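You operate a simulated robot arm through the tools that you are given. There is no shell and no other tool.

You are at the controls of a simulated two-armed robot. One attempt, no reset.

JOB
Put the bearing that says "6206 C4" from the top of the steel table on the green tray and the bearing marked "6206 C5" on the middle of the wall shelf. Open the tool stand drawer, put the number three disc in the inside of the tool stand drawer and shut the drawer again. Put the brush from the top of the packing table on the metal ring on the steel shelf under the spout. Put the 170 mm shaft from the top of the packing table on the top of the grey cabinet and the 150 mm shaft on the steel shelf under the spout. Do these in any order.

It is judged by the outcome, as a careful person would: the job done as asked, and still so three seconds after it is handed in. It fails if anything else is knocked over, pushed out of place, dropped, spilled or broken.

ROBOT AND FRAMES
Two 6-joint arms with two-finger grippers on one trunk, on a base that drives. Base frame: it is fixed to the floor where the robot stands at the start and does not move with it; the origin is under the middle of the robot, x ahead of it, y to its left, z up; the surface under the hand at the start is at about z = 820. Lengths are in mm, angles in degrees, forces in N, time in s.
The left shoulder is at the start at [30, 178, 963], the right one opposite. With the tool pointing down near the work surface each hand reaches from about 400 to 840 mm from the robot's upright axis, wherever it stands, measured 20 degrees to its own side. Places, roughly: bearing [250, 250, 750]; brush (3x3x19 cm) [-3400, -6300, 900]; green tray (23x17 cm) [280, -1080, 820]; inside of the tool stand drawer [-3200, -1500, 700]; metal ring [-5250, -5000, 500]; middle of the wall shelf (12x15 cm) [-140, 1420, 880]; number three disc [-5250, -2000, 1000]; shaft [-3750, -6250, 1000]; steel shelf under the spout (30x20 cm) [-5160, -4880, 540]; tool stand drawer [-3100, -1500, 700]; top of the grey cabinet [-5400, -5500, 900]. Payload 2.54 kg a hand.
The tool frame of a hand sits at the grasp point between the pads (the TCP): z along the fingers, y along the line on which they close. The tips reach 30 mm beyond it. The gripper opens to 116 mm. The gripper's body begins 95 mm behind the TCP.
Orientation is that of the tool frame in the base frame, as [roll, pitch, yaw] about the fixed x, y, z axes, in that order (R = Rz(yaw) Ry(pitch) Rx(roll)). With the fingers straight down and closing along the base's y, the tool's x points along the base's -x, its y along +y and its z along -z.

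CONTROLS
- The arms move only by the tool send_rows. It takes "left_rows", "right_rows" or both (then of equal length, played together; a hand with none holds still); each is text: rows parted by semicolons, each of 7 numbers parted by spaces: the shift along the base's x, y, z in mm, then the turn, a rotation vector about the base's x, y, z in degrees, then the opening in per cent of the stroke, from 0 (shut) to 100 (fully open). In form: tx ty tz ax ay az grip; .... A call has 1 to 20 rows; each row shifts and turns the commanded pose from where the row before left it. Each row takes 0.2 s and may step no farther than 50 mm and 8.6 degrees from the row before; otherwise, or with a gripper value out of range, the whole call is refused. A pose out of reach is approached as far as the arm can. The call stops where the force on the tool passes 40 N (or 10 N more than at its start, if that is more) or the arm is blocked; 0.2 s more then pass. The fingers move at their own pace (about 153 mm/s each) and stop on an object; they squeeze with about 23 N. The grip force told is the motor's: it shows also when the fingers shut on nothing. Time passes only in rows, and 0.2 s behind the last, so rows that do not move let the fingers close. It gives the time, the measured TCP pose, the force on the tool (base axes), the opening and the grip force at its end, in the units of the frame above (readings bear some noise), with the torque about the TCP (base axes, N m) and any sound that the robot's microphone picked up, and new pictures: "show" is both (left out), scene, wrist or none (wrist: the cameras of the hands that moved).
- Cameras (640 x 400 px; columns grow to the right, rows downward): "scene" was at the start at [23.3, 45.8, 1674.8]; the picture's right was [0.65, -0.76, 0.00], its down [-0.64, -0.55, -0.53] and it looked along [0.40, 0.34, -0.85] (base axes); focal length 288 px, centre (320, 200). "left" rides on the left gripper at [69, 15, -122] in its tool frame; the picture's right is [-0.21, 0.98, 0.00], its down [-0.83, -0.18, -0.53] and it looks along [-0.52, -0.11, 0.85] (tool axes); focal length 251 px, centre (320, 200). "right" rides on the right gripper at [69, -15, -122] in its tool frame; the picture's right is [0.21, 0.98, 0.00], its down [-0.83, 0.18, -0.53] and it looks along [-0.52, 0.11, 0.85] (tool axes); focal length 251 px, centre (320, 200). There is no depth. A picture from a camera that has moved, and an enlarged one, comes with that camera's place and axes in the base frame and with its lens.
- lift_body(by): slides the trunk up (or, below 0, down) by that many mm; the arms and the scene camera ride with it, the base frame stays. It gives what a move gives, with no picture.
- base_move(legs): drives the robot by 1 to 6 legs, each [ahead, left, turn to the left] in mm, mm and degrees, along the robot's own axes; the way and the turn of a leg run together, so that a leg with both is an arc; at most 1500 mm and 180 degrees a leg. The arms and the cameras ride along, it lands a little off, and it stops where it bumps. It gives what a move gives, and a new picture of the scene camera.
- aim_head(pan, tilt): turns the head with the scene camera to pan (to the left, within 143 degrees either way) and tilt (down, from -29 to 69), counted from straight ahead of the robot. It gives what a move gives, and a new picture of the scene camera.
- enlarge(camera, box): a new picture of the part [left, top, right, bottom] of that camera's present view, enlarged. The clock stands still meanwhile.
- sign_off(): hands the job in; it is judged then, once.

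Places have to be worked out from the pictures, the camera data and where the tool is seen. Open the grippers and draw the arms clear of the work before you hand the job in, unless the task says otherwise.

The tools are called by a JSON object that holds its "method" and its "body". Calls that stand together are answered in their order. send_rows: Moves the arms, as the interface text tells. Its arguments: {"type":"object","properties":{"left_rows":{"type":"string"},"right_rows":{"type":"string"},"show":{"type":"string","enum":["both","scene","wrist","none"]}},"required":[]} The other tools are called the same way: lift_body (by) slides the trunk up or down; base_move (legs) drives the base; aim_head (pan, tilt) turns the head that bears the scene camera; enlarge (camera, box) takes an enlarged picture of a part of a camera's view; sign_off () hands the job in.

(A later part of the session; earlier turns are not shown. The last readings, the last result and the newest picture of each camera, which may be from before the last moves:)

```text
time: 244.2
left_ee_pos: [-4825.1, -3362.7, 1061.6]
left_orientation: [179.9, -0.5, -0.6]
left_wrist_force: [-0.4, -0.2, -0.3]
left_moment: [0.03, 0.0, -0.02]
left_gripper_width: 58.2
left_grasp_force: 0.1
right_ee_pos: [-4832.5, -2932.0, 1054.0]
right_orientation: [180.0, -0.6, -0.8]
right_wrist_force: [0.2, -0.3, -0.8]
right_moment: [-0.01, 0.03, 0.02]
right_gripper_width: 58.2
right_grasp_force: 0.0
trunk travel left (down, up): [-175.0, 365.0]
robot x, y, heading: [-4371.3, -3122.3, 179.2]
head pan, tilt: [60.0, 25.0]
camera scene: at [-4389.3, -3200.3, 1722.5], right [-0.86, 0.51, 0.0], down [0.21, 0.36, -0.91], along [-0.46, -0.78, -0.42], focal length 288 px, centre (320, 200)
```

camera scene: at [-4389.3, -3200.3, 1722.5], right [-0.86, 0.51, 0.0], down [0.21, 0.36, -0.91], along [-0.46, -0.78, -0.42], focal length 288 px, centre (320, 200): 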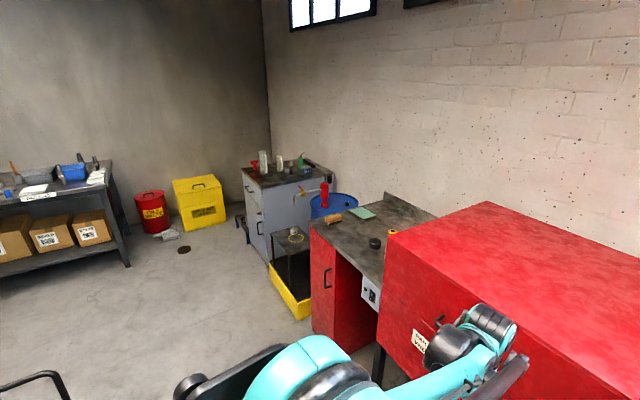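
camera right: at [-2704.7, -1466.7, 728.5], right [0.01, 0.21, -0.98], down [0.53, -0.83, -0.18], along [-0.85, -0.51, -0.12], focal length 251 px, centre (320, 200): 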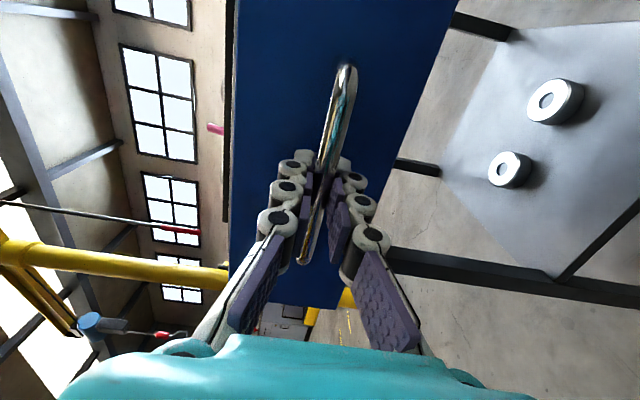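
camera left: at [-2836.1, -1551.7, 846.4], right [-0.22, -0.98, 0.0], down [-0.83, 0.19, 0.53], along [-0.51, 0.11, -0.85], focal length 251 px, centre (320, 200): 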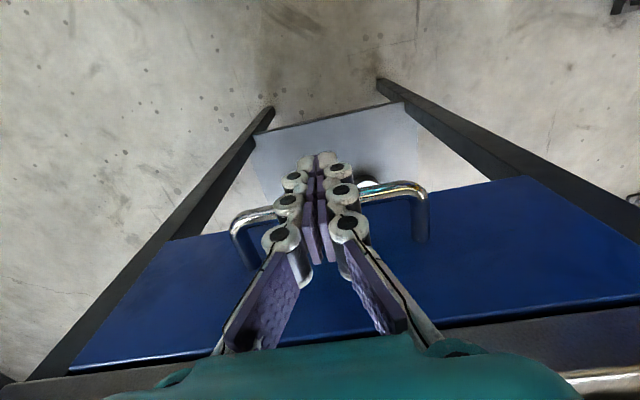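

The oil station with the spout, stand and grey cabinet is visible ahead on the right, packing table at the far left. I shift back 70 mm from the red cabinet and continue south, then turn to face the packing table.

{"method": "base_move", "body": {"legs": [[-70, 0, 0], [0, 1400, 0], [0, 0, 90]]}}

{"method": "aim_head", "body": {"pan": 10, "tilt": 25}}

```text
time: 255.6
left_ee_pos: [-4096.4, -4978.3, 1060.9]
left_orientation: [179.9, -0.3, 88.6]
left_wrist_force: [0.2, 0.2, -0.6]
left_moment: [0.01, 0.0, 0.01]
left_gripper_width: 58.0
left_grasp_force: 0.0
right_ee_pos: [-4525.9, -4979.5, 1053.5]
right_orientation: [179.9, -0.5, 88.4]
right_wrist_force: [0.1, -0.5, 0.4]
right_moment: [0.0, -0.01, -0.01]
right_gripper_width: 57.9
right_grasp_force: 0.0
trunk travel left (down, up): [-175.0, 365.0]
robot x, y, heading: [-4333.8, -4520.0, -91.5]
head pan, tilt: [60.0, 25.0]
camera scene: at [-4249.7, -4539.9, 1722.5], right [-0.52, -0.85, 0.0], down [-0.36, 0.22, -0.91], along [0.77, -0.47, -0.42], focal length 288 px, centre (320, 200)
```

scene: 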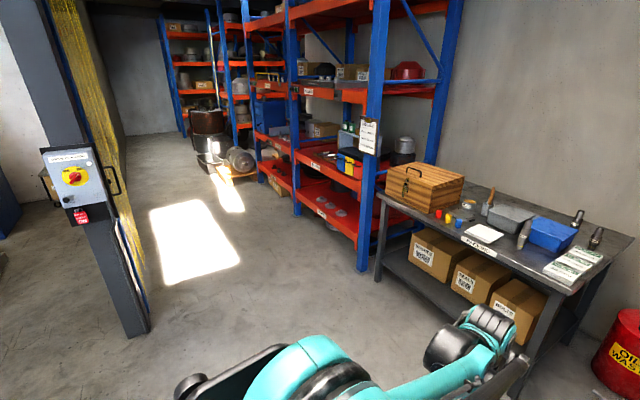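

```text
time: 256.8
left_ee_pos: [-4096.4, -4978.7, 1059.6]
left_orientation: [180.0, -0.3, 88.6]
left_wrist_force: [0.3, -0.1, 0.4]
left_moment: [0.02, 0.01, -0.01]
left_gripper_width: 58.0
left_grasp_force: 0.1
right_ee_pos: [-4525.6, -4979.1, 1053.4]
right_orientation: [179.9, -0.5, 88.5]
right_wrist_force: [-0.5, -0.5, -0.4]
right_moment: [0.01, -0.01, 0.01]
right_gripper_width: 57.9
right_grasp_force: 0.1
trunk travel left (down, up): [-175.0, 365.0]
robot x, y, heading: [-4328.5, -4520.6, -91.2]
head pan, tilt: [10.0, 25.0]
camera scene: at [-4314.6, -4583.1, 1722.5], right [-0.99, -0.15, 0.0], down [-0.06, 0.42, -0.91], along [0.14, -0.9, -0.42], focal length 288 px, centre (320, 200)
```

scene: 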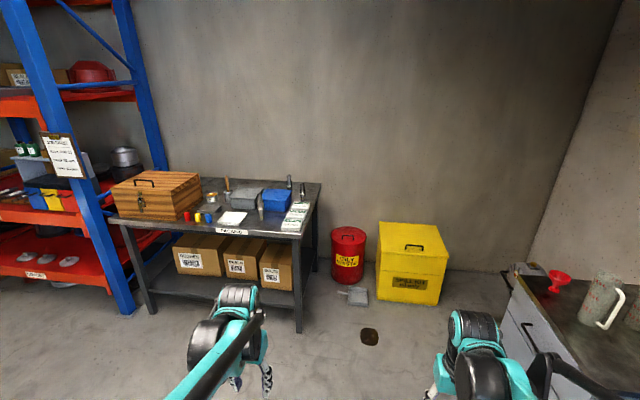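

{"method": "enlarge", "body": {"camera": "scene", "box": [170, 160, 330, 260]}}

{"method": "aim_head", "body": {"pan": -50, "tilt": 35}}

```text
4.00 times, centred on (250, 210) of scene
camera zoom: at [-4314.6, -4583.1, 1722.5], right [-0.99, -0.15, 0.0], down [-0.06, 0.42, -0.91], along [0.14, -0.9, -0.42], focal length 1153 px, centre (600, 160)
```

zoom: 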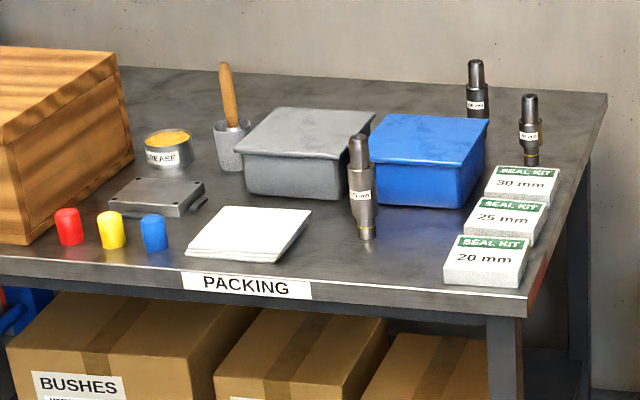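

```text
time: 258.1
left_ee_pos: [-4096.4, -4978.3, 1059.7]
left_orientation: [179.9, -0.4, 88.5]
left_wrist_force: [-0.6, 0.0, -0.2]
left_moment: [0.0, 0.02, 0.01]
left_gripper_width: 58.0
left_grasp_force: 0.0
right_ee_pos: [-4525.3, -4979.6, 1053.3]
right_orientation: [179.9, -0.6, 88.4]
right_wrist_force: [0.0, -0.4, 0.7]
right_moment: [0.0, 0.0, 0.0]
right_gripper_width: 58.1
right_grasp_force: 0.1
trunk travel left (down, up): [-175.0, 365.0]
robot x, y, heading: [-4331.2, -4521.2, -91.4]
head pan, tilt: [-50.0, 35.0]
camera scene: at [-4397.2, -4547.0, 1706.7], right [-0.62, 0.78, 0.0], down [0.45, 0.36, -0.82], along [-0.64, -0.51, -0.57], focal length 288 px, centre (320, 200)
```

scene: 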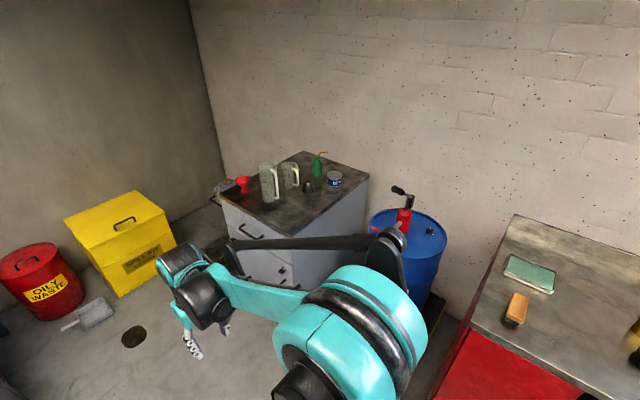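

The packing table has the brush standing in a cup and three upright shafts with labels. I zoom onto the labels.

{"method": "aim_head", "body": {"pan": 10, "tilt": 25}}

{"method": "enlarge", "body": {"camera": "scene", "box": [280, 170, 312, 205]}}

{"method": "enlarge", "body": {"camera": "scene", "box": [245, 185, 277, 225]}}

```text
time: 259.4
left_ee_pos: [-4096.4, -4978.2, 1060.2]
left_orientation: [180.0, -0.4, 88.6]
left_wrist_force: [-0.7, -0.1, -0.2]
left_moment: [-0.01, -0.01, 0.0]
left_gripper_width: 57.8
left_grasp_force: 0.0
right_ee_pos: [-4525.3, -4979.3, 1053.8]
right_orientation: [179.9, -0.6, 88.4]
right_wrist_force: [-0.2, 0.1, -0.1]
right_moment: [-0.01, 0.0, 0.03]
right_gripper_width: 57.8
right_grasp_force: 0.1
trunk travel left (down, up): [-175.0, 365.0]
robot x, y, heading: [-4330.6, -4523.2, -91.4]
head pan, tilt: [10.0, 25.0]
camera scene: at [-4314.8, -4583.1, 1722.4], right [-0.99, -0.15, 0.0], down [-0.06, 0.42, -0.91], along [0.14, -0.9, -0.42], focal length 288 px, centre (320, 200)
```

scene: 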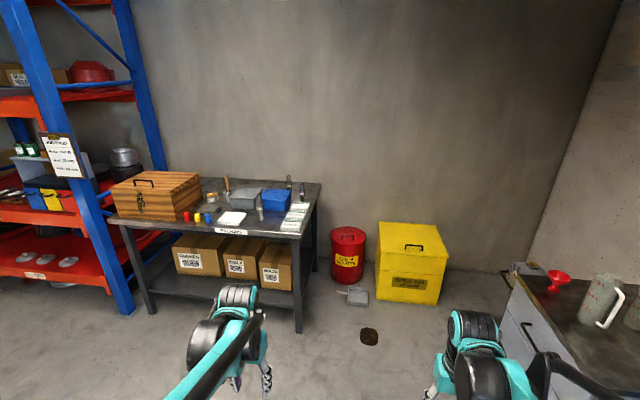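

```text
11.43 times, centred on (296, 188) of scene
camera zoom: at [-4314.8, -4583.1, 1722.4], right [-0.99, -0.15, 0.0], down [-0.06, 0.42, -0.91], along [0.14, -0.9, -0.42], focal length 3294 px, centre (594, 343)
```

zoom: 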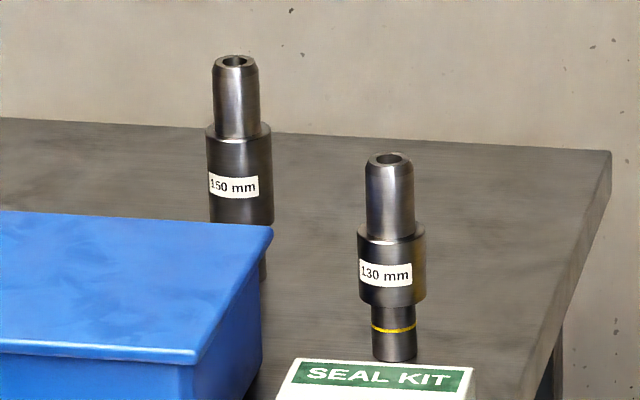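

```text
10.00 times, centred on (261, 205) of scene
camera zoom: at [-4314.8, -4583.1, 1722.4], right [-0.99, -0.15, 0.0], down [-0.06, 0.42, -0.91], along [0.14, -0.9, -0.42], focal length 2883 px, centre (910, 150)
```

zoom: 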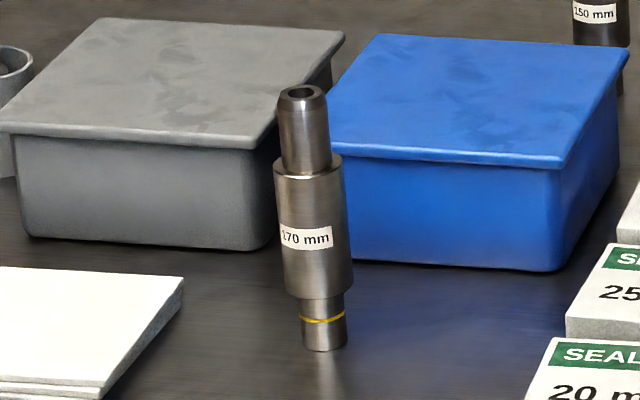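

Labels read: the front shaft is 170 mm, the one behind the blue box is 150 mm, and the right one is 130 mm. I drive up to just short of the packing table.

{"method": "base_move", "body": {"legs": [[860, 700, 0], [0, 0, 1.4]]}}

{"method": "aim_head", "body": {"pan": 0, "tilt": 38}}

```text
time: 265.4
left_ee_pos: [-3424.7, -5860.4, 1060.2]
left_orientation: [180.0, -0.4, 89.0]
left_wrist_force: [-0.6, -0.9, -1.0]
left_moment: [-0.03, 0.03, 0.01]
left_gripper_width: 58.0
left_grasp_force: 0.1
right_ee_pos: [-3854.6, -5862.7, 1054.1]
right_orientation: [-179.9, -0.7, 88.8]
right_wrist_force: [0.2, 0.9, 0.7]
right_moment: [-0.02, 0.03, 0.0]
right_gripper_width: 58.2
right_grasp_force: 0.2
trunk travel left (down, up): [-175.0, 365.0]
robot x, y, heading: [-3665.0, -5404.4, -91.1]
head pan, tilt: [10.0, 25.0]
camera scene: at [-3647.2, -5465.2, 1722.5], right [-0.99, -0.16, 0.0], down [-0.07, 0.42, -0.91], along [0.14, -0.9, -0.42], focal length 288 px, centre (320, 200)
```

scene: 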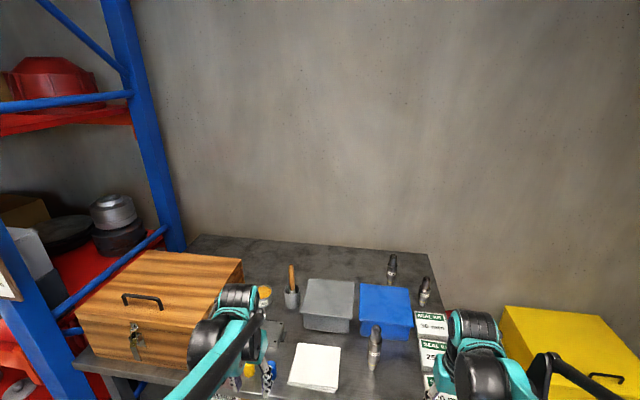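

```text
time: 266.1
left_ee_pos: [-3425.6, -5859.9, 1060.0]
left_orientation: [179.9, -0.4, 89.0]
left_wrist_force: [-0.5, 0.7, 0.4]
left_moment: [0.01, 0.0, 0.0]
left_gripper_width: 58.1
left_grasp_force: 0.0
right_ee_pos: [-3856.1, -5863.3, 1055.5]
right_orientation: [180.0, -0.6, 88.7]
right_wrist_force: [0.4, -0.3, 0.3]
right_moment: [0.03, -0.02, 0.04]
right_gripper_width: 57.9
right_grasp_force: 0.1
trunk travel left (down, up): [-175.0, 365.0]
robot x, y, heading: [-3665.0, -5406.8, -90.7]
head pan, tilt: [0.0, 38.0]
camera scene: at [-3663.5, -5460.6, 1702.2], right [-1.0, 0.02, 0.0], down [0.01, 0.62, -0.79], along [-0.01, -0.79, -0.62], focal length 288 px, centre (320, 200)
```

scene: 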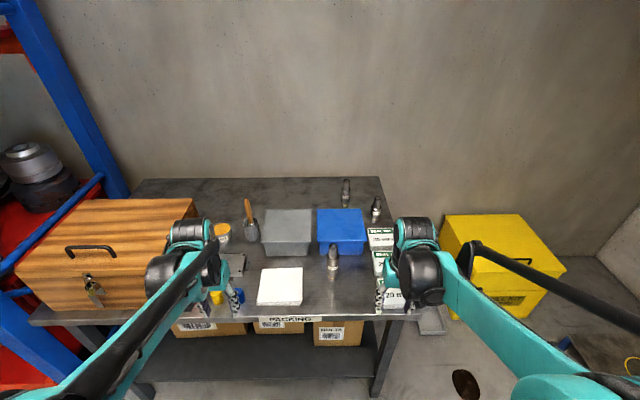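

The 170 mm shaft stands at about [−3710, −6081], the 150 mm at [−3793, −6490] near the wall, and the brush's cup at [−3397, −6265] with the handle top around z 1071. I zoom in on these from here.

{"method": "enlarge", "body": {"camera": "scene", "box": [200, 170, 300, 270]}}

{"method": "enlarge", "body": {"camera": "scene", "box": [300, 160, 420, 290]}}

```text
4.00 times, centred on (250, 220) of scene
camera zoom: at [-3663.5, -5460.6, 1702.2], right [-1.0, 0.02, 0.0], down [0.01, 0.62, -0.79], along [-0.01, -0.79, -0.62], focal length 1153 px, centre (600, 120)
```

zoom: 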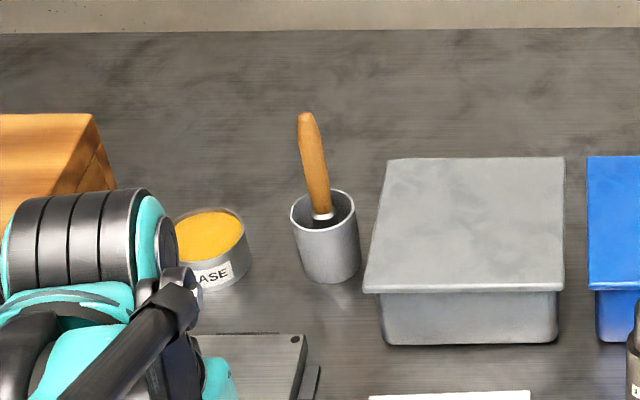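

```text
3.08 times, centred on (360, 225) of scene
camera zoom: at [-3663.5, -5460.6, 1702.2], right [-1.0, 0.02, 0.0], down [0.01, 0.62, -0.79], along [-0.01, -0.79, -0.62], focal length 887 px, centre (197, 123)
```

zoom: 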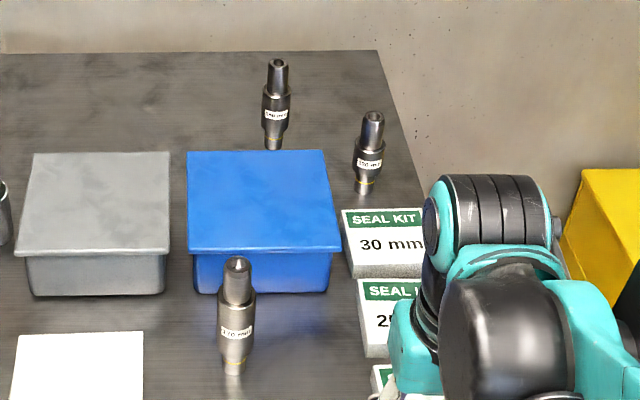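

Before choosing grasps I look over at the steel shelf under the spout and the grey cabinet from here.

{"method": "aim_head", "body": {"pan": -105, "tilt": 32}}

{"method": "enlarge", "body": {"camera": "scene", "box": [240, 100, 440, 300]}}

```text
time: 267.9
left_ee_pos: [-3426.2, -5858.3, 1061.1]
left_orientation: [179.9, -0.4, 89.0]
left_wrist_force: [-0.4, -1.6, 0.4]
left_moment: [-0.01, 0.01, 0.02]
left_gripper_width: 58.2
left_grasp_force: 0.0
right_ee_pos: [-3855.8, -5863.2, 1055.7]
right_orientation: [179.9, -0.6, 88.8]
right_wrist_force: [-0.3, 0.3, -0.2]
right_moment: [-0.01, -0.02, -0.04]
right_gripper_width: 58.0
right_grasp_force: 0.2
trunk travel left (down, up): [-175.0, 365.0]
robot x, y, heading: [-3668.6, -5404.7, -90.8]
head pan, tilt: [-105.0, 32.0]
camera scene: at [-3748.1, -5349.8, 1711.4], right [0.27, 0.96, 0.0], down [0.51, -0.15, -0.85], along [-0.82, 0.23, -0.53], focal length 288 px, centre (320, 200)
```

scene: 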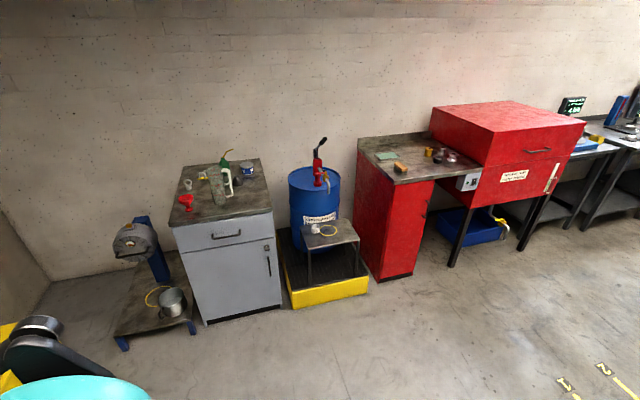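

```text
2.00 times, centred on (340, 200) of scene
camera zoom: at [-3748.1, -5349.8, 1711.4], right [0.27, 0.96, 0.0], down [0.51, -0.15, -0.85], along [-0.82, 0.23, -0.53], focal length 576 px, centre (280, 200)
```

zoom: 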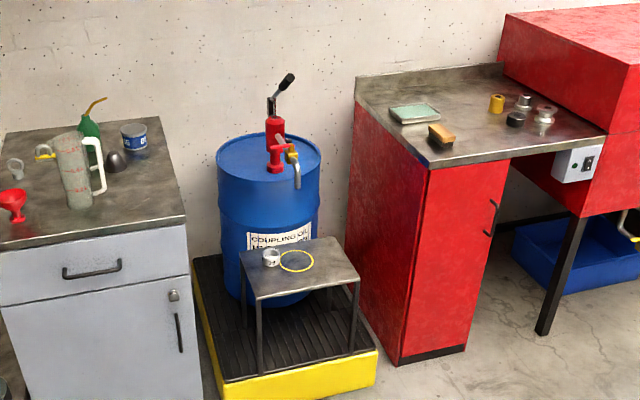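

{"method": "enlarge", "body": {"camera": "scene", "box": [295, 205, 365, 265]}}

{"method": "enlarge", "body": {"camera": "scene", "box": [165, 145, 275, 215]}}

```text
6.67 times, centred on (330, 235) of scene
camera zoom: at [-3748.1, -5349.8, 1711.4], right [0.27, 0.96, 0.0], down [0.51, -0.15, -0.85], along [-0.82, 0.23, -0.53], focal length 1922 px, centre (253, -33)
```

zoom: 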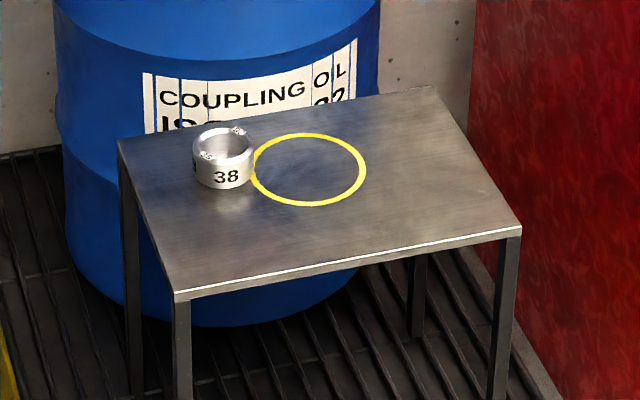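

```text
5.71 times, centred on (220, 180) of scene
camera zoom: at [-3748.1, -5349.8, 1711.4], right [0.27, 0.96, 0.0], down [0.51, -0.15, -0.85], along [-0.82, 0.23, -0.53], focal length 1647 px, centre (891, 314)
```

zoom: 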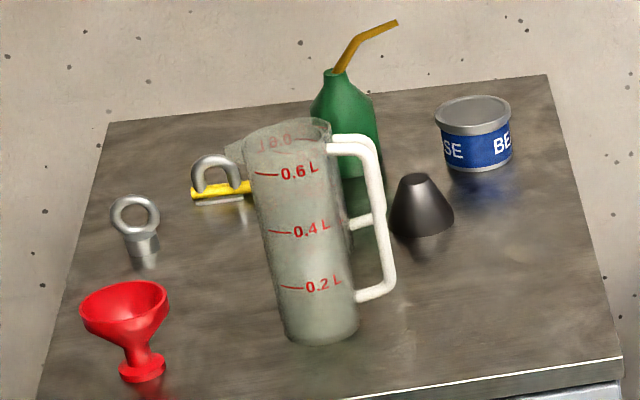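

The ring (marked 38, about 59 mm across and 35 mm tall) sits at about [−5179, −4980] on the small steel shelf; the spout ends near [−5181, −4895, 819]. The grey cabinet's front-right corner area is free. I raise the hands and move up to the packing table.

{"method": "send_rows", "body": {"left_rows": "0 0 40 0 0 0 50; 0 0 40 0 0 0 50; 0 0 20 0 0 0 60", "right_rows": "0 0 40 0 0 0 50; 0 0 40 0 0 0 50; 0 0 20 0 0 0 60", "show": "none"}}

{"method": "base_move", "body": {"legs": [[205, 25, 0], [0, 0, 0.8]]}}

{"method": "aim_head", "body": {"pan": 0, "tilt": 45}}

```text
time: 268.8
left_ee_pos: [-3425.8, -5858.1, 1159.7]
left_orientation: [179.9, -0.4, 89.0]
left_wrist_force: [-0.6, -0.4, 1.0]
left_moment: [-0.01, 0.0, 0.01]
left_gripper_width: 69.8
left_grasp_force: 0.0
right_ee_pos: [-3855.7, -5864.1, 1153.6]
right_orientation: [179.9, -0.6, 88.8]
right_wrist_force: [0.3, -0.8, -0.3]
right_moment: [0.01, -0.02, 0.0]
right_gripper_width: 69.5
right_grasp_force: 0.1
trunk travel left (down, up): [-175.0, 365.0]
robot x, y, heading: [-3663.1, -5405.0, -90.8]
head pan, tilt: [-105.0, 32.0]
```

```text
time: 270.7
left_ee_pos: [-3397.6, -6063.6, 1158.6]
left_orientation: [179.9, -0.4, 89.8]
left_wrist_force: [-0.5, 0.1, -0.2]
left_moment: [-0.02, -0.02, 0.0]
left_gripper_width: 69.4
left_grasp_force: 0.1
right_ee_pos: [-3828.6, -6074.3, 1154.5]
right_orientation: [180.0, -0.6, 89.7]
right_wrist_force: [0.6, -0.2, 0.2]
right_moment: [-0.03, -0.01, -0.01]
right_gripper_width: 69.9
right_grasp_force: 0.1
trunk travel left (down, up): [-175.0, 365.0]
robot x, y, heading: [-3644.0, -5609.3, -90.1]
head pan, tilt: [-105.0, 32.0]
camera scene: at [-3727.6, -5558.0, 1711.3], right [0.26, 0.97, 0.0], down [0.51, -0.14, -0.85], along [-0.82, 0.22, -0.53], focal length 288 px, centre (320, 200)
```

scene: 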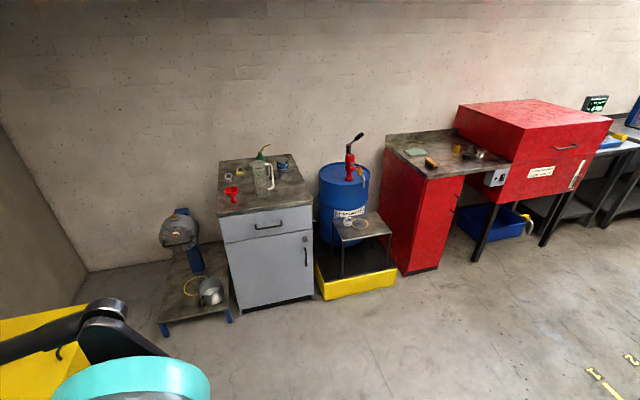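

```text
time: 272.5
left_ee_pos: [-3398.6, -6063.1, 1159.1]
left_orientation: [179.8, -0.4, 89.9]
left_wrist_force: [-0.4, 0.4, -0.1]
left_moment: [0.02, -0.02, 0.02]
left_gripper_width: 69.5
left_grasp_force: 0.1
right_ee_pos: [-3829.0, -6075.1, 1154.0]
right_orientation: [179.9, -0.6, 89.6]
right_wrist_force: [0.1, 0.3, 1.0]
right_moment: [0.03, 0.02, 0.0]
right_gripper_width: 69.6
right_grasp_force: 0.1
trunk travel left (down, up): [-175.0, 365.0]
robot x, y, heading: [-3642.3, -5611.3, -90.2]
head pan, tilt: [0.0, 45.0]
camera scene: at [-3641.5, -5663.7, 1691.9], right [-1.0, 0.0, 0.0], down [0.0, 0.71, -0.71], along [0.0, -0.71, -0.71], focal length 288 px, centre (320, 200)
```

scene: 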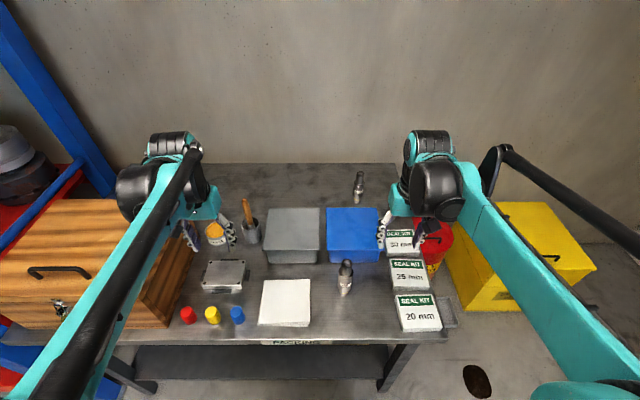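

Refined: 170 mm shaft at about [−3711, −6084], 150 mm at [−3787, −6466], brush handle top at [−3416, −6284, 1071]. I hover the left hand near the brush and the right hand near the 170 mm shaft, and look with the wrist cameras.

{"method": "send_rows", "body": {"left_rows": "-5 -42 0 0 0 0 60; -5 -42 0 0 0 0 60; -4 -42 0 0 0 0 60; -4 -40 0 0 0 0 60", "right_rows": "30 -2 0 0 0 0 60; 30 -2 0 0 0 0 60; 30 -2 0 0 0 0 60; 28 -3 0 0 0 0 60", "show": "wrist"}}

```text
time: 273.5
left_ee_pos: [-3416.9, -6231.0, 1157.3]
left_orientation: [180.0, -0.5, 89.8]
left_wrist_force: [0.6, -0.1, -0.5]
left_moment: [0.04, 0.02, 0.03]
left_gripper_width: 69.7
left_grasp_force: 0.0
right_ee_pos: [-3710.8, -6084.6, 1151.0]
right_orientation: [180.0, -0.8, 89.6]
right_wrist_force: [-0.9, 0.1, -0.8]
right_moment: [0.01, 0.03, 0.01]
right_gripper_width: 69.5
right_grasp_force: 0.0
trunk travel left (down, up): [-175.0, 365.0]
robot x, y, heading: [-3640.7, -5613.5, -90.4]
head pan, tilt: [0.0, 45.0]
camera right: at [-3725.8, -6016.9, 1276.0], right [0.98, 0.21, 0.0], down [0.18, -0.83, 0.52], along [0.11, -0.51, -0.85], focal length 251 px, centre (320, 200)
camera left: at [-3401.0, -6162.2, 1281.8], right [0.98, -0.22, 0.0], down [-0.18, -0.83, 0.53], along [-0.12, -0.51, -0.85], focal length 251 px, centre (320, 200)
```

right: 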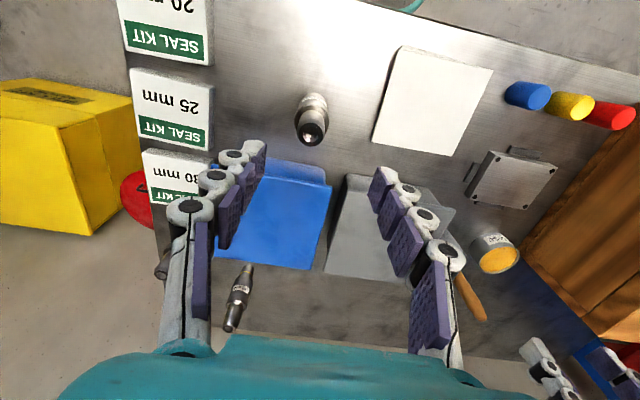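
left: 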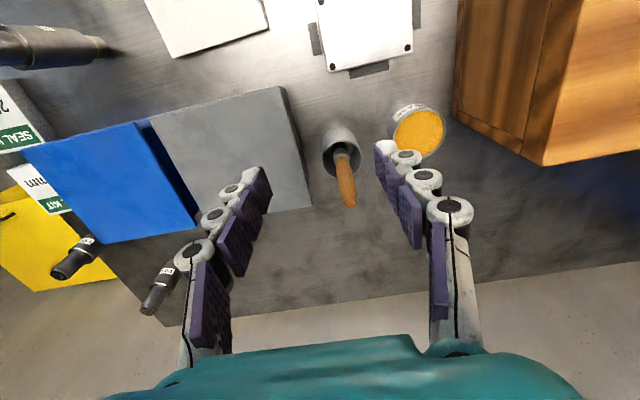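

Combining views, the shaft's top is nearer [−3715, −6094, ~1020] and the brush top [−3404, −6315, ~1038]. I lower both hands a bit, still above the objects, for a sharper look.

{"method": "send_rows", "body": {"left_rows": "4 -20 -15 0 0 0 60; 4 -20 -15 0 0 0 60; 4 -20 -15 0 0 0 60; 0 0 -10 0 0 0 60", "right_rows": "-2 -3 -20 0 0 0 60; -2 -3 -20 0 0 0 60; -1 -3 -20 0 0 0 60; 0 0 -5 0 0 0 60", "show": "wrist"}}

```text
time: 274.5
left_ee_pos: [-3404.2, -6288.3, 1104.4]
left_orientation: [179.9, -0.4, 89.8]
left_wrist_force: [0.3, 0.3, -0.5]
left_moment: [-0.04, 0.01, -0.01]
left_gripper_width: 69.8
left_grasp_force: 0.0
right_ee_pos: [-3714.9, -6091.5, 1089.8]
right_orientation: [179.9, -0.7, 89.7]
right_wrist_force: [-0.2, 0.8, -0.5]
right_moment: [-0.02, 0.0, -0.03]
right_gripper_width: 69.7
right_grasp_force: 0.2
trunk travel left (down, up): [-175.0, 365.0]
robot x, y, heading: [-3642.4, -5611.3, -90.2]
head pan, tilt: [0.0, 45.0]
camera right: at [-3731.1, -6022.9, 1213.3], right [0.98, 0.21, 0.0], down [0.18, -0.83, 0.53], along [0.11, -0.51, -0.85], focal length 251 px, centre (320, 200)
camera left: at [-3387.9, -6220.8, 1228.2], right [0.98, -0.22, 0.0], down [-0.19, -0.83, 0.53], along [-0.11, -0.52, -0.85], focal length 251 px, centre (320, 200)
```

right: 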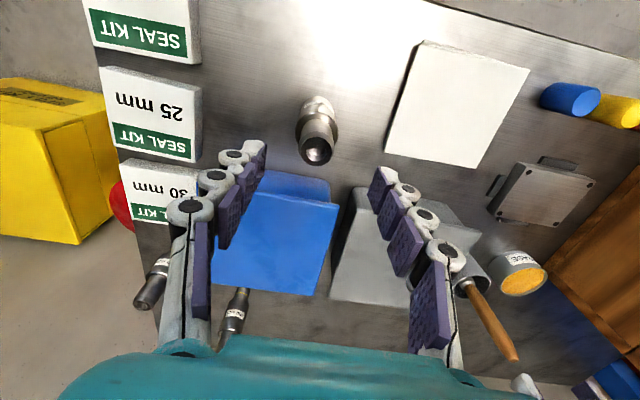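
left: 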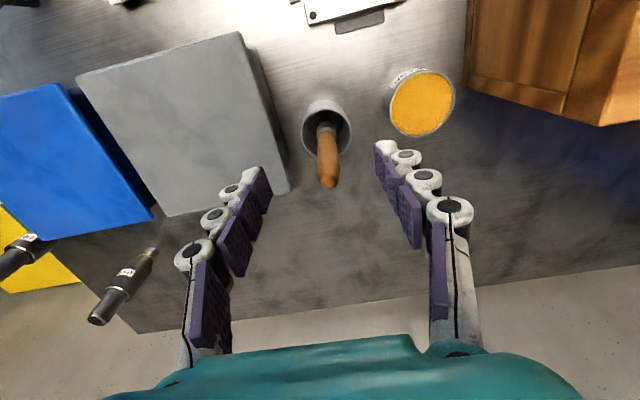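

Brush top triangulates at [−3401, −6319, 1047]; the shaft is within a few millimetres of the right hand's axis. I lower both hands around their targets.

{"method": "send_rows", "body": {"left_rows": "3 -14 -20 0 0 0 60; 0 -14 -20 0 0 0 60; 0 0 -20 0 0 0 60; 0 0 -19 0 0 0 60; 0 0 0 0 0 0 60", "right_rows": "-2 -5 -20 0 0 0 60; 0 0 -20 0 0 0 60; 0 0 -20 0 0 0 60; 0 0 -20 0 0 0 60; 0 0 0 0 0 0 60", "show": "both"}}

```text
time: 275.7
left_ee_pos: [-3400.0, -6317.4, 1025.7]
left_orientation: [179.9, -0.4, 89.8]
left_wrist_force: [0.3, 0.5, 0.2]
left_moment: [-0.04, 0.03, 0.02]
left_gripper_width: 69.6
left_grasp_force: 0.1
right_ee_pos: [-3716.0, -6097.8, 1010.0]
right_orientation: [179.9, -0.6, 89.6]
right_wrist_force: [-0.2, -0.2, 0.3]
right_moment: [-0.02, -0.02, 0.0]
right_gripper_width: 69.4
right_grasp_force: 0.2
trunk travel left (down, up): [-175.0, 365.0]
robot x, y, heading: [-3642.5, -5616.5, -90.2]
head pan, tilt: [0.0, 45.0]
camera scene: at [-3641.4, -5663.4, 1691.9], right [-1.0, 0.0, 0.0], down [0.0, 0.71, -0.71], along [0.0, -0.71, -0.71], focal length 288 px, centre (320, 200)
camera right: at [-3731.7, -6029.8, 1133.7], right [0.98, 0.21, 0.0], down [0.18, -0.83, 0.53], along [0.11, -0.51, -0.85], focal length 251 px, centre (320, 200)
camera left: at [-3384.5, -6248.5, 1149.4], right [0.98, -0.22, 0.0], down [-0.19, -0.83, 0.53], along [-0.11, -0.52, -0.85], focal length 251 px, centre (320, 200)
```

scene: 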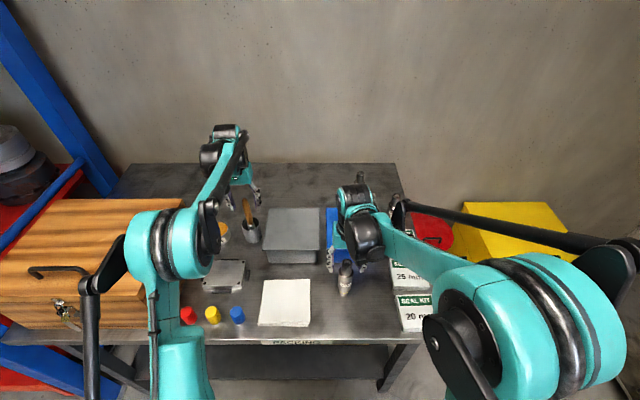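
right: 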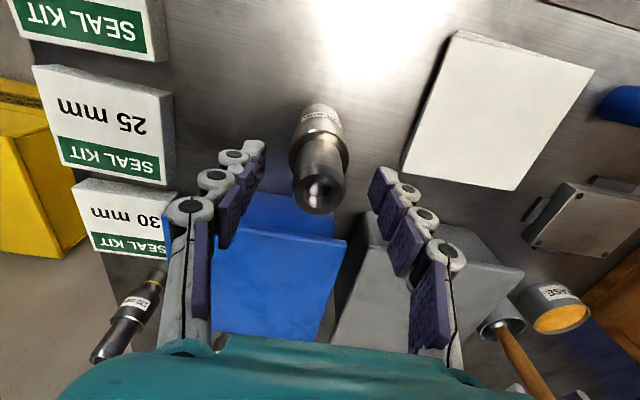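
left: 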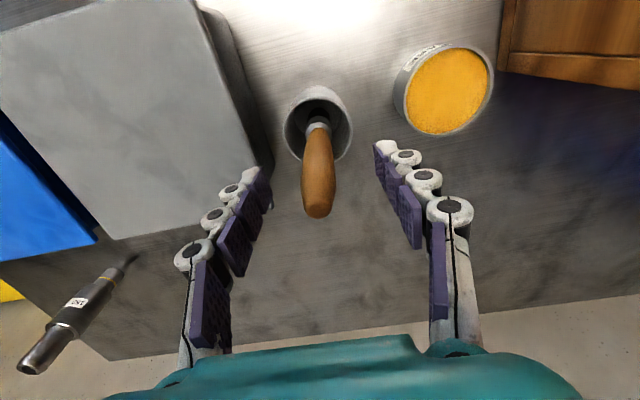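

Both targets are centred between the fingers: the brush top is ~20 mm above the left TCP, and the shaft top is level with the right TCP. I lower the right hand 12 mm more and close both hands.

{"method": "send_rows", "body": {"left_rows": "0 0 0 0 0 0 60; 0 0 0 0 0 0 60; 0 0 0 0 0 0 0; 0 0 0 0 0 0 0; 0 0 0 0 0 0 0; 0 0 0 0 0 0 0", "right_rows": "0 0 -7 0 0 0 60; 0 0 -6 0 0 0 60; 0 0 0 0 0 0 0; 0 0 0 0 0 0 0; 0 0 0 0 0 0 0; 0 0 0 0 0 0 0", "show": "wrist"}}

```text
time: 277.1
left_ee_pos: [-3400.9, -6315.8, 1024.7]
left_orientation: [179.9, -0.5, 89.8]
left_wrist_force: [0.5, -0.4, 0.8]
left_moment: [0.01, 0.0, -0.01]
left_gripper_width: 20.5
left_grasp_force: 23.8
right_ee_pos: [-3716.7, -6097.3, 996.3]
right_orientation: [179.9, -0.6, 89.5]
right_wrist_force: [-1.7, -1.8, 4.7]
right_moment: [-0.14, 0.18, 0.02]
right_gripper_width: 41.3
right_grasp_force: 23.5
trunk travel left (down, up): [-175.0, 365.0]
robot x, y, heading: [-3642.1, -5611.8, -90.1]
head pan, tilt: [0.0, 45.0]
camera right: at [-3732.9, -6029.4, 1121.0], right [0.98, 0.21, 0.0], down [0.18, -0.83, 0.53], along [0.11, -0.51, -0.85], focal length 251 px, centre (320, 200)
camera left: at [-3384.7, -6248.6, 1149.6], right [0.98, -0.22, 0.0], down [-0.19, -0.83, 0.53], along [-0.11, -0.52, -0.85], focal length 251 px, centre (320, 200)
```

right: 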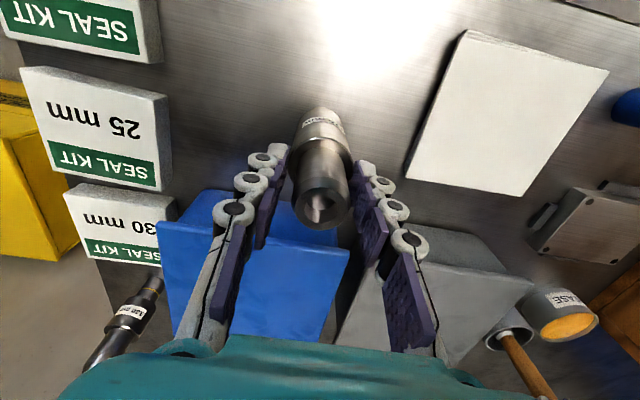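
left: 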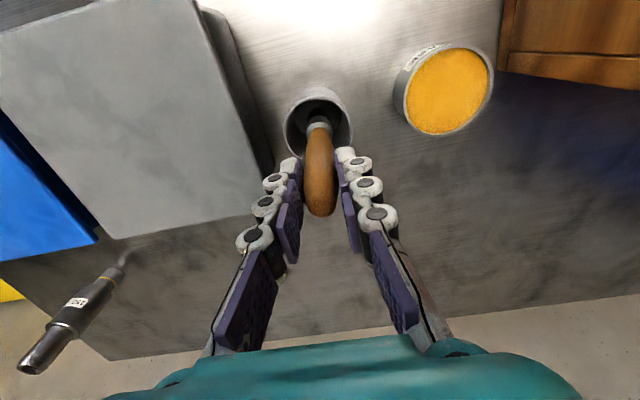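

The left hand holds the brush handle (20 mm). The right fingertips caught only the thick collar's top edge (41 mm), so I reopen, go 26 mm lower onto the thick section, and grip again.

{"method": "send_rows", "body": {"right_rows": "0 0 0 0 0 0 60; 0 0 0 0 0 0 60; 0 0 0 0 0 0 60; 0 0 -9 0 0 0 60; 0 0 -9 0 0 0 60; 0 0 -8 0 0 0 60; 0 0 0 0 0 0 60", "show": "wrist"}}

```text
time: 278.7
left_ee_pos: [-3399.8, -6317.3, 1025.1]
left_orientation: [179.9, -0.4, 89.8]
left_wrist_force: [0.2, 0.1, 3.2]
left_moment: [0.04, -0.02, 0.04]
left_gripper_width: 20.6
left_grasp_force: 23.1
right_ee_pos: [-3717.6, -6097.6, 969.9]
right_orientation: [179.9, -0.6, 89.6]
right_wrist_force: [-0.1, -0.4, 0.2]
right_moment: [0.01, -0.01, -0.03]
right_gripper_width: 69.3
right_grasp_force: 0.0
trunk travel left (down, up): [-175.0, 365.0]
robot x, y, heading: [-3643.2, -5612.9, -90.3]
head pan, tilt: [0.0, 45.0]
camera right: at [-3733.1, -6028.8, 1094.2], right [0.98, 0.21, 0.0], down [0.18, -0.83, 0.53], along [0.11, -0.51, -0.85], focal length 251 px, centre (320, 200)
```

right: 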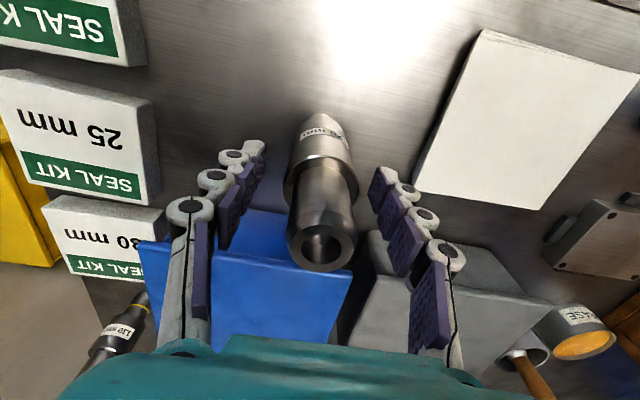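

The thick section now reaches up to near the TCP. I lower 8 mm more and close.

{"method": "send_rows", "body": {"right_rows": "0 0 -8 0 0 0 60; 0 0 0 0 0 0 0; 0 0 0 0 0 0 0; 0 0 0 0 0 0 0; 0 0 0 0 0 0 0", "show": "wrist"}}

```text
time: 279.9
left_ee_pos: [-3399.9, -6316.6, 1025.3]
left_orientation: [179.8, -0.4, 89.8]
left_wrist_force: [0.1, 1.0, -1.0]
left_moment: [-0.01, -0.02, 0.01]
left_gripper_width: 20.6
left_grasp_force: 23.3
right_ee_pos: [-3717.3, -6098.5, 962.5]
right_orientation: [179.9, -0.5, 89.5]
right_wrist_force: [-1.3, -2.9, 8.1]
right_moment: [-0.13, 0.02, -0.01]
right_gripper_width: 41.5
right_grasp_force: 23.2
trunk travel left (down, up): [-175.0, 365.0]
robot x, y, heading: [-3643.1, -5609.1, -90.5]
head pan, tilt: [0.0, 45.0]
camera right: at [-3732.9, -6029.2, 1086.3], right [0.98, 0.21, 0.0], down [0.18, -0.83, 0.53], along [0.11, -0.51, -0.85], focal length 251 px, centre (320, 200)
```

right: 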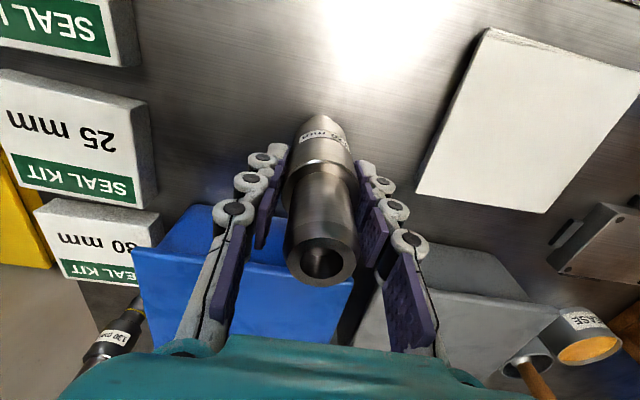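

Shaft gripped on its thick section (41.5 mm). I lift both straight up, gently at first.

{"method": "send_rows", "body": {"left_rows": "0 0 10 0 0 0 0; 0 0 20 0 0 0 0; 0 0 30 0 0 0 0; 0 0 35 0 0 0 0; 0 0 40 0 0 0 0; 0 0 30 0 0 0 0; 0 0 0 0 0 0 0", "right_rows": "0 0 10 0 0 0 0; 0 0 20 0 0 0 0; 0 0 30 0 0 0 0; 0 0 40 0 0 0 0; 0 0 45 0 0 0 0; 0 0 45 0 0 0 0; 0 0 0 0 0 0 0", "show": "both"}}

```text
time: 281.5
left_ee_pos: [-3402.6, -6317.9, 1189.9]
left_orientation: [179.9, -0.5, 89.7]
left_wrist_force: [-0.4, 0.4, 0.4]
left_moment: [0.03, -0.02, 0.0]
left_gripper_width: 20.6
left_grasp_force: 23.5
right_ee_pos: [-3717.5, -6099.9, 1151.6]
right_orientation: [179.9, -0.7, 89.6]
right_wrist_force: [0.2, -0.8, -10.7]
right_moment: [0.0, 0.0, 0.02]
right_gripper_width: 41.4
right_grasp_force: 23.2
trunk travel left (down, up): [-175.0, 365.0]
robot x, y, heading: [-3638.4, -5610.8, -90.3]
head pan, tilt: [0.0, 45.0]
camera scene: at [-3641.5, -5665.5, 1691.7], right [-1.0, 0.0, 0.0], down [0.0, 0.71, -0.71], along [0.0, -0.71, -0.71], focal length 288 px, centre (320, 200)
camera right: at [-3732.3, -6032.9, 1275.4], right [0.98, 0.21, 0.0], down [0.18, -0.83, 0.52], along [0.11, -0.51, -0.85], focal length 251 px, centre (320, 200)
camera left: at [-3387.0, -6250.7, 1314.1], right [0.98, -0.22, 0.0], down [-0.19, -0.83, 0.53], along [-0.11, -0.51, -0.85], focal length 251 px, centre (320, 200)
```

scene: 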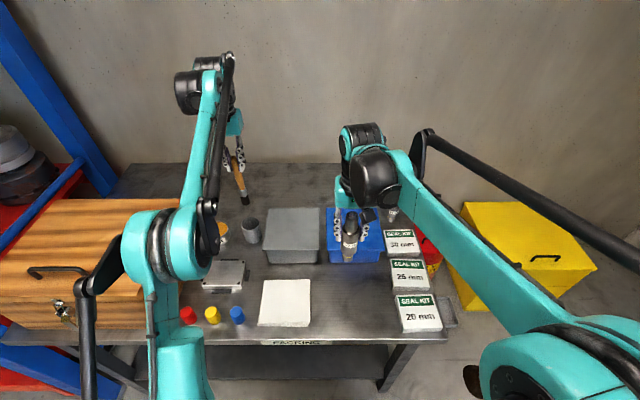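
right: 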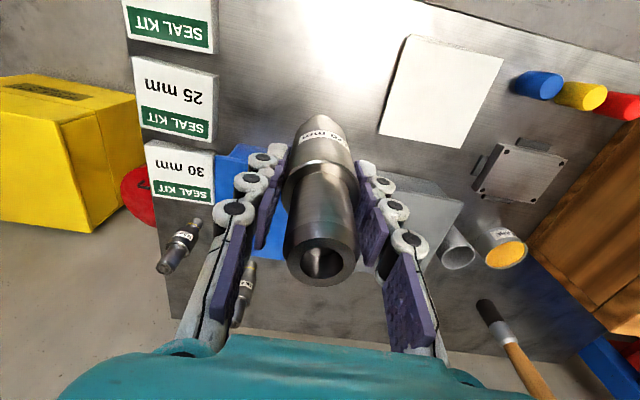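
left: 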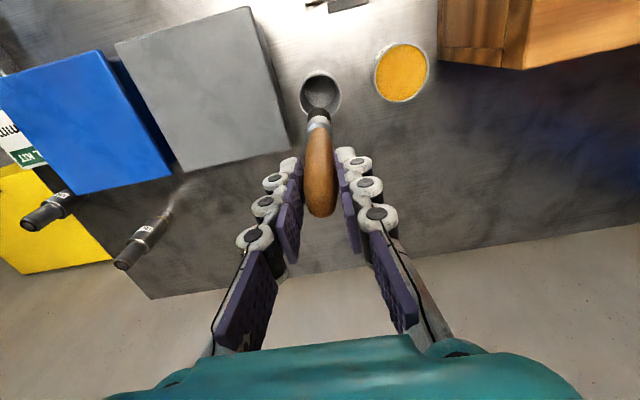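

Both are up: the cup stayed in place, and the shaft weighs about 1.1 kg. I zoom on the brush through the right wrist camera to see its shape.

{"method": "enlarge", "body": {"camera": "right", "box": [460, 280, 580, 400]}}

{"method": "enlarge", "body": {"camera": "scene", "box": [190, 120, 290, 260]}}

```text
3.33 times, centred on (520, 340) of right
camera zoom: at [-3732.3, -6032.9, 1275.4], right [0.98, 0.21, 0.0], down [0.18, -0.83, 0.52], along [0.11, -0.51, -0.85], focal length 838 px, centre (-347, -267)
```

zoom: 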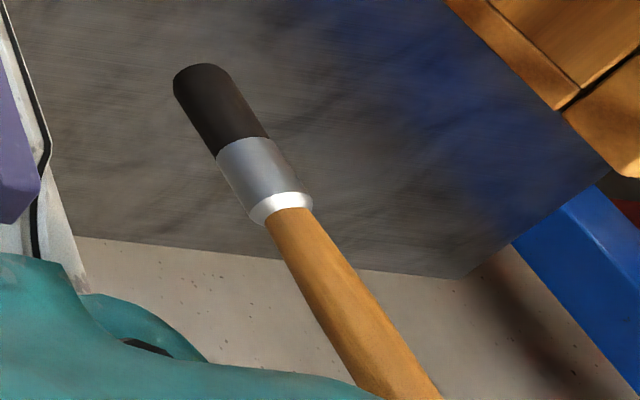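

```text
2.86 times, centred on (240, 190) of scene
camera zoom: at [-3641.5, -5665.5, 1691.7], right [-1.0, 0.0, 0.0], down [0.0, 0.71, -0.71], along [0.0, -0.71, -0.71], focal length 824 px, centre (549, 229)
```

zoom: 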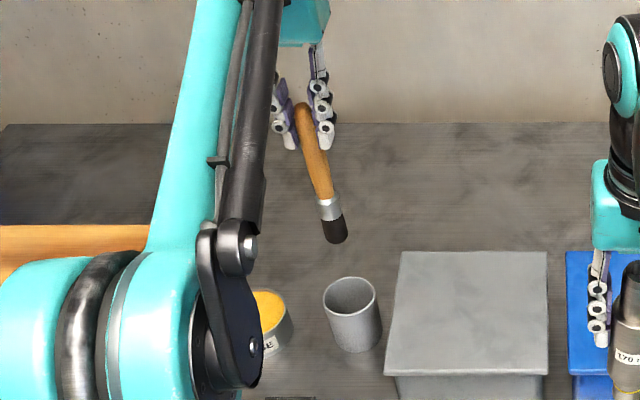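

The brush has a wooden handle with a ferrule and dark bristles, about 190 mm long. I back away from the table with both objects held high, then retract the left hand to a compact pose.

{"method": "base_move", "body": {"legs": [[-400, 0, 0]]}}

{"method": "send_rows", "body": {"left_rows": "0 40 0 0 0 0 0; 0 45 0 0 0 0 0; 0 45 0 0 0 0 0; 0 45 0 0 0 0 0; 0 45 0 0 0 0 0; 0 0 0 0 0 0 0", "right_rows": "-20 0 0 0 0 0 0; -20 0 0 0 0 0 0; -25 0 0 0 0 0 0; -25 0 0 0 0 0 0; -25 0 0 0 0 0 0; 0 0 0 0 0 0 0", "show": "scene"}}

```text
time: 284.0
left_ee_pos: [-3398.3, -5913.6, 1188.4]
left_orientation: [-180.0, -0.5, 90.1]
left_wrist_force: [-0.1, -0.1, -0.6]
left_moment: [-0.03, 0.0, -0.01]
left_gripper_width: 20.5
left_grasp_force: 22.9
right_ee_pos: [-3713.1, -5697.9, 1152.3]
right_orientation: [179.9, -0.6, 89.9]
right_wrist_force: [-0.8, 0.6, -9.6]
right_moment: [-0.03, -0.01, -0.03]
right_gripper_width: 41.4
right_grasp_force: 22.9
trunk travel left (down, up): [-175.0, 365.0]
robot x, y, heading: [-3638.3, -5208.0, -90.0]
head pan, tilt: [0.0, 45.0]
camera scene: at [-3641.2, -5261.5, 1691.9], right [-1.0, 0.0, 0.0], down [0.0, 0.71, -0.71], along [0.0, -0.71, -0.71], focal length 288 px, centre (320, 200)
```

scene: 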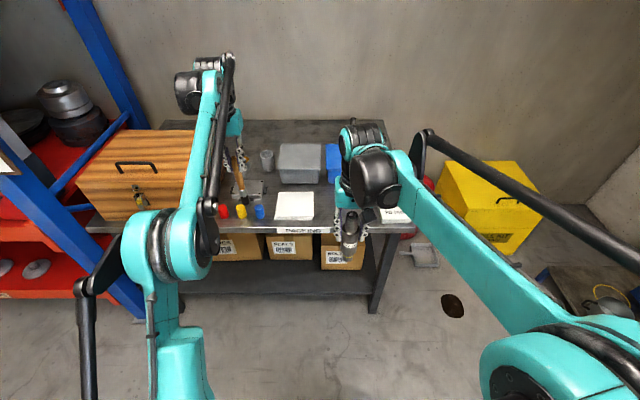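

```text
time: 285.4
left_ee_pos: [-3398.3, -5697.7, 1186.0]
left_orientation: [179.9, -0.5, 90.1]
left_wrist_force: [-0.7, -0.7, -0.3]
left_moment: [0.04, -0.01, 0.0]
left_gripper_width: 20.4
left_grasp_force: 22.7
right_ee_pos: [-3829.5, -5701.7, 1151.8]
right_orientation: [-179.9, -0.7, 89.9]
right_wrist_force: [0.1, -1.2, -9.9]
right_moment: [0.03, 0.01, 0.04]
right_gripper_width: 41.3
right_grasp_force: 23.0
trunk travel left (down, up): [-175.0, 365.0]
robot x, y, heading: [-3643.5, -5212.7, -89.6]
head pan, tilt: [0.0, 45.0]
camera scene: at [-3640.5, -5264.2, 1691.7], right [-1.0, 0.0, 0.0], down [0.0, 0.71, -0.71], along [0.0, -0.71, -0.71], focal length 288 px, centre (320, 200)
```

scene: 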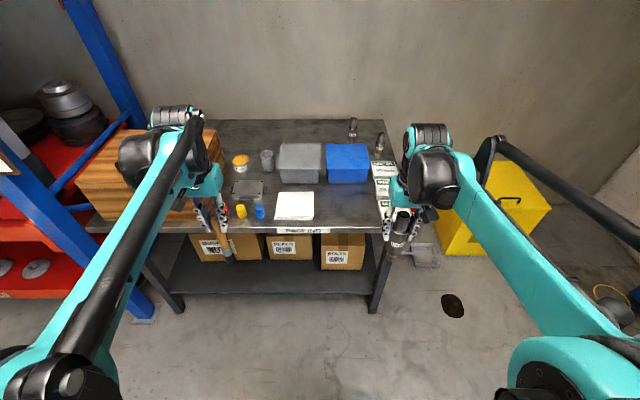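

All clear. I turn to face the west wall and drive toward the grey cabinet, stopping short to look.

{"method": "base_move", "body": {"legs": [[0, 0, -90], [600, 320, 0]]}}

{"method": "aim_head", "body": {"pan": 0, "tilt": 40}}

```text
time: 293.1
left_ee_pos: [-4736.4, -5759.6, 1187.9]
left_orientation: [180.0, -0.5, -0.9]
left_wrist_force: [0.0, -1.3, -0.8]
left_moment: [0.02, -0.05, 0.02]
left_gripper_width: 20.8
left_grasp_force: 22.2
right_ee_pos: [-4733.3, -5328.4, 1152.0]
right_orientation: [179.9, -0.7, -1.0]
right_wrist_force: [-0.1, -0.2, -10.1]
right_moment: [0.01, 0.01, -0.03]
right_gripper_width: 41.4
right_grasp_force: 23.3
trunk travel left (down, up): [-175.0, 365.0]
robot x, y, heading: [-4245.7, -5524.8, 179.1]
head pan, tilt: [0.0, 45.0]
camera scene: at [-4298.9, -5523.8, 1691.8], right [0.02, 1.0, 0.0], down [0.71, -0.01, -0.71], along [-0.71, 0.01, -0.71], focal length 288 px, centre (320, 200)
```

scene: 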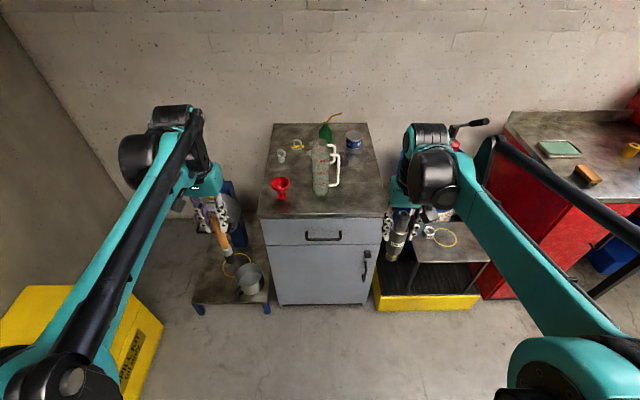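

```text
time: 293.7
left_ee_pos: [-4735.5, -5759.1, 1188.5]
left_orientation: [179.9, -0.5, -0.9]
left_wrist_force: [0.9, 0.4, 0.3]
left_moment: [-0.02, 0.0, -0.01]
left_gripper_width: 20.8
left_grasp_force: 23.0
right_ee_pos: [-4731.4, -5328.1, 1152.1]
right_orientation: [180.0, -0.7, -1.1]
right_wrist_force: [-0.5, 0.3, -9.7]
right_moment: [-0.01, 0.05, 0.02]
right_gripper_width: 41.2
right_grasp_force: 23.2
trunk travel left (down, up): [-175.0, 365.0]
robot x, y, heading: [-4246.6, -5522.6, 179.1]
head pan, tilt: [0.0, 40.0]
camera scene: at [-4301.9, -5523.3, 1699.1], right [0.02, 1.0, 0.0], down [0.64, -0.01, -0.77], along [-0.77, 0.01, -0.64], focal length 288 px, centre (320, 200)
```

scene: 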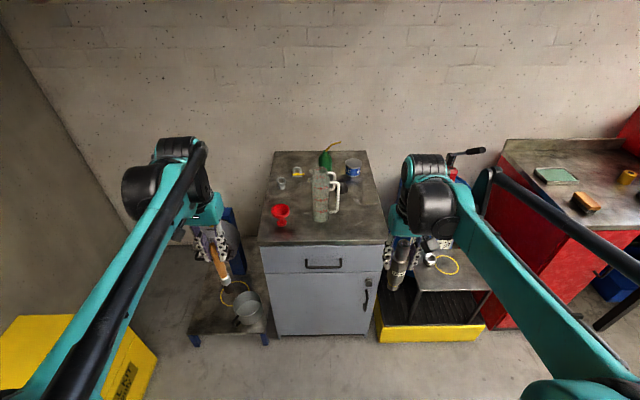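

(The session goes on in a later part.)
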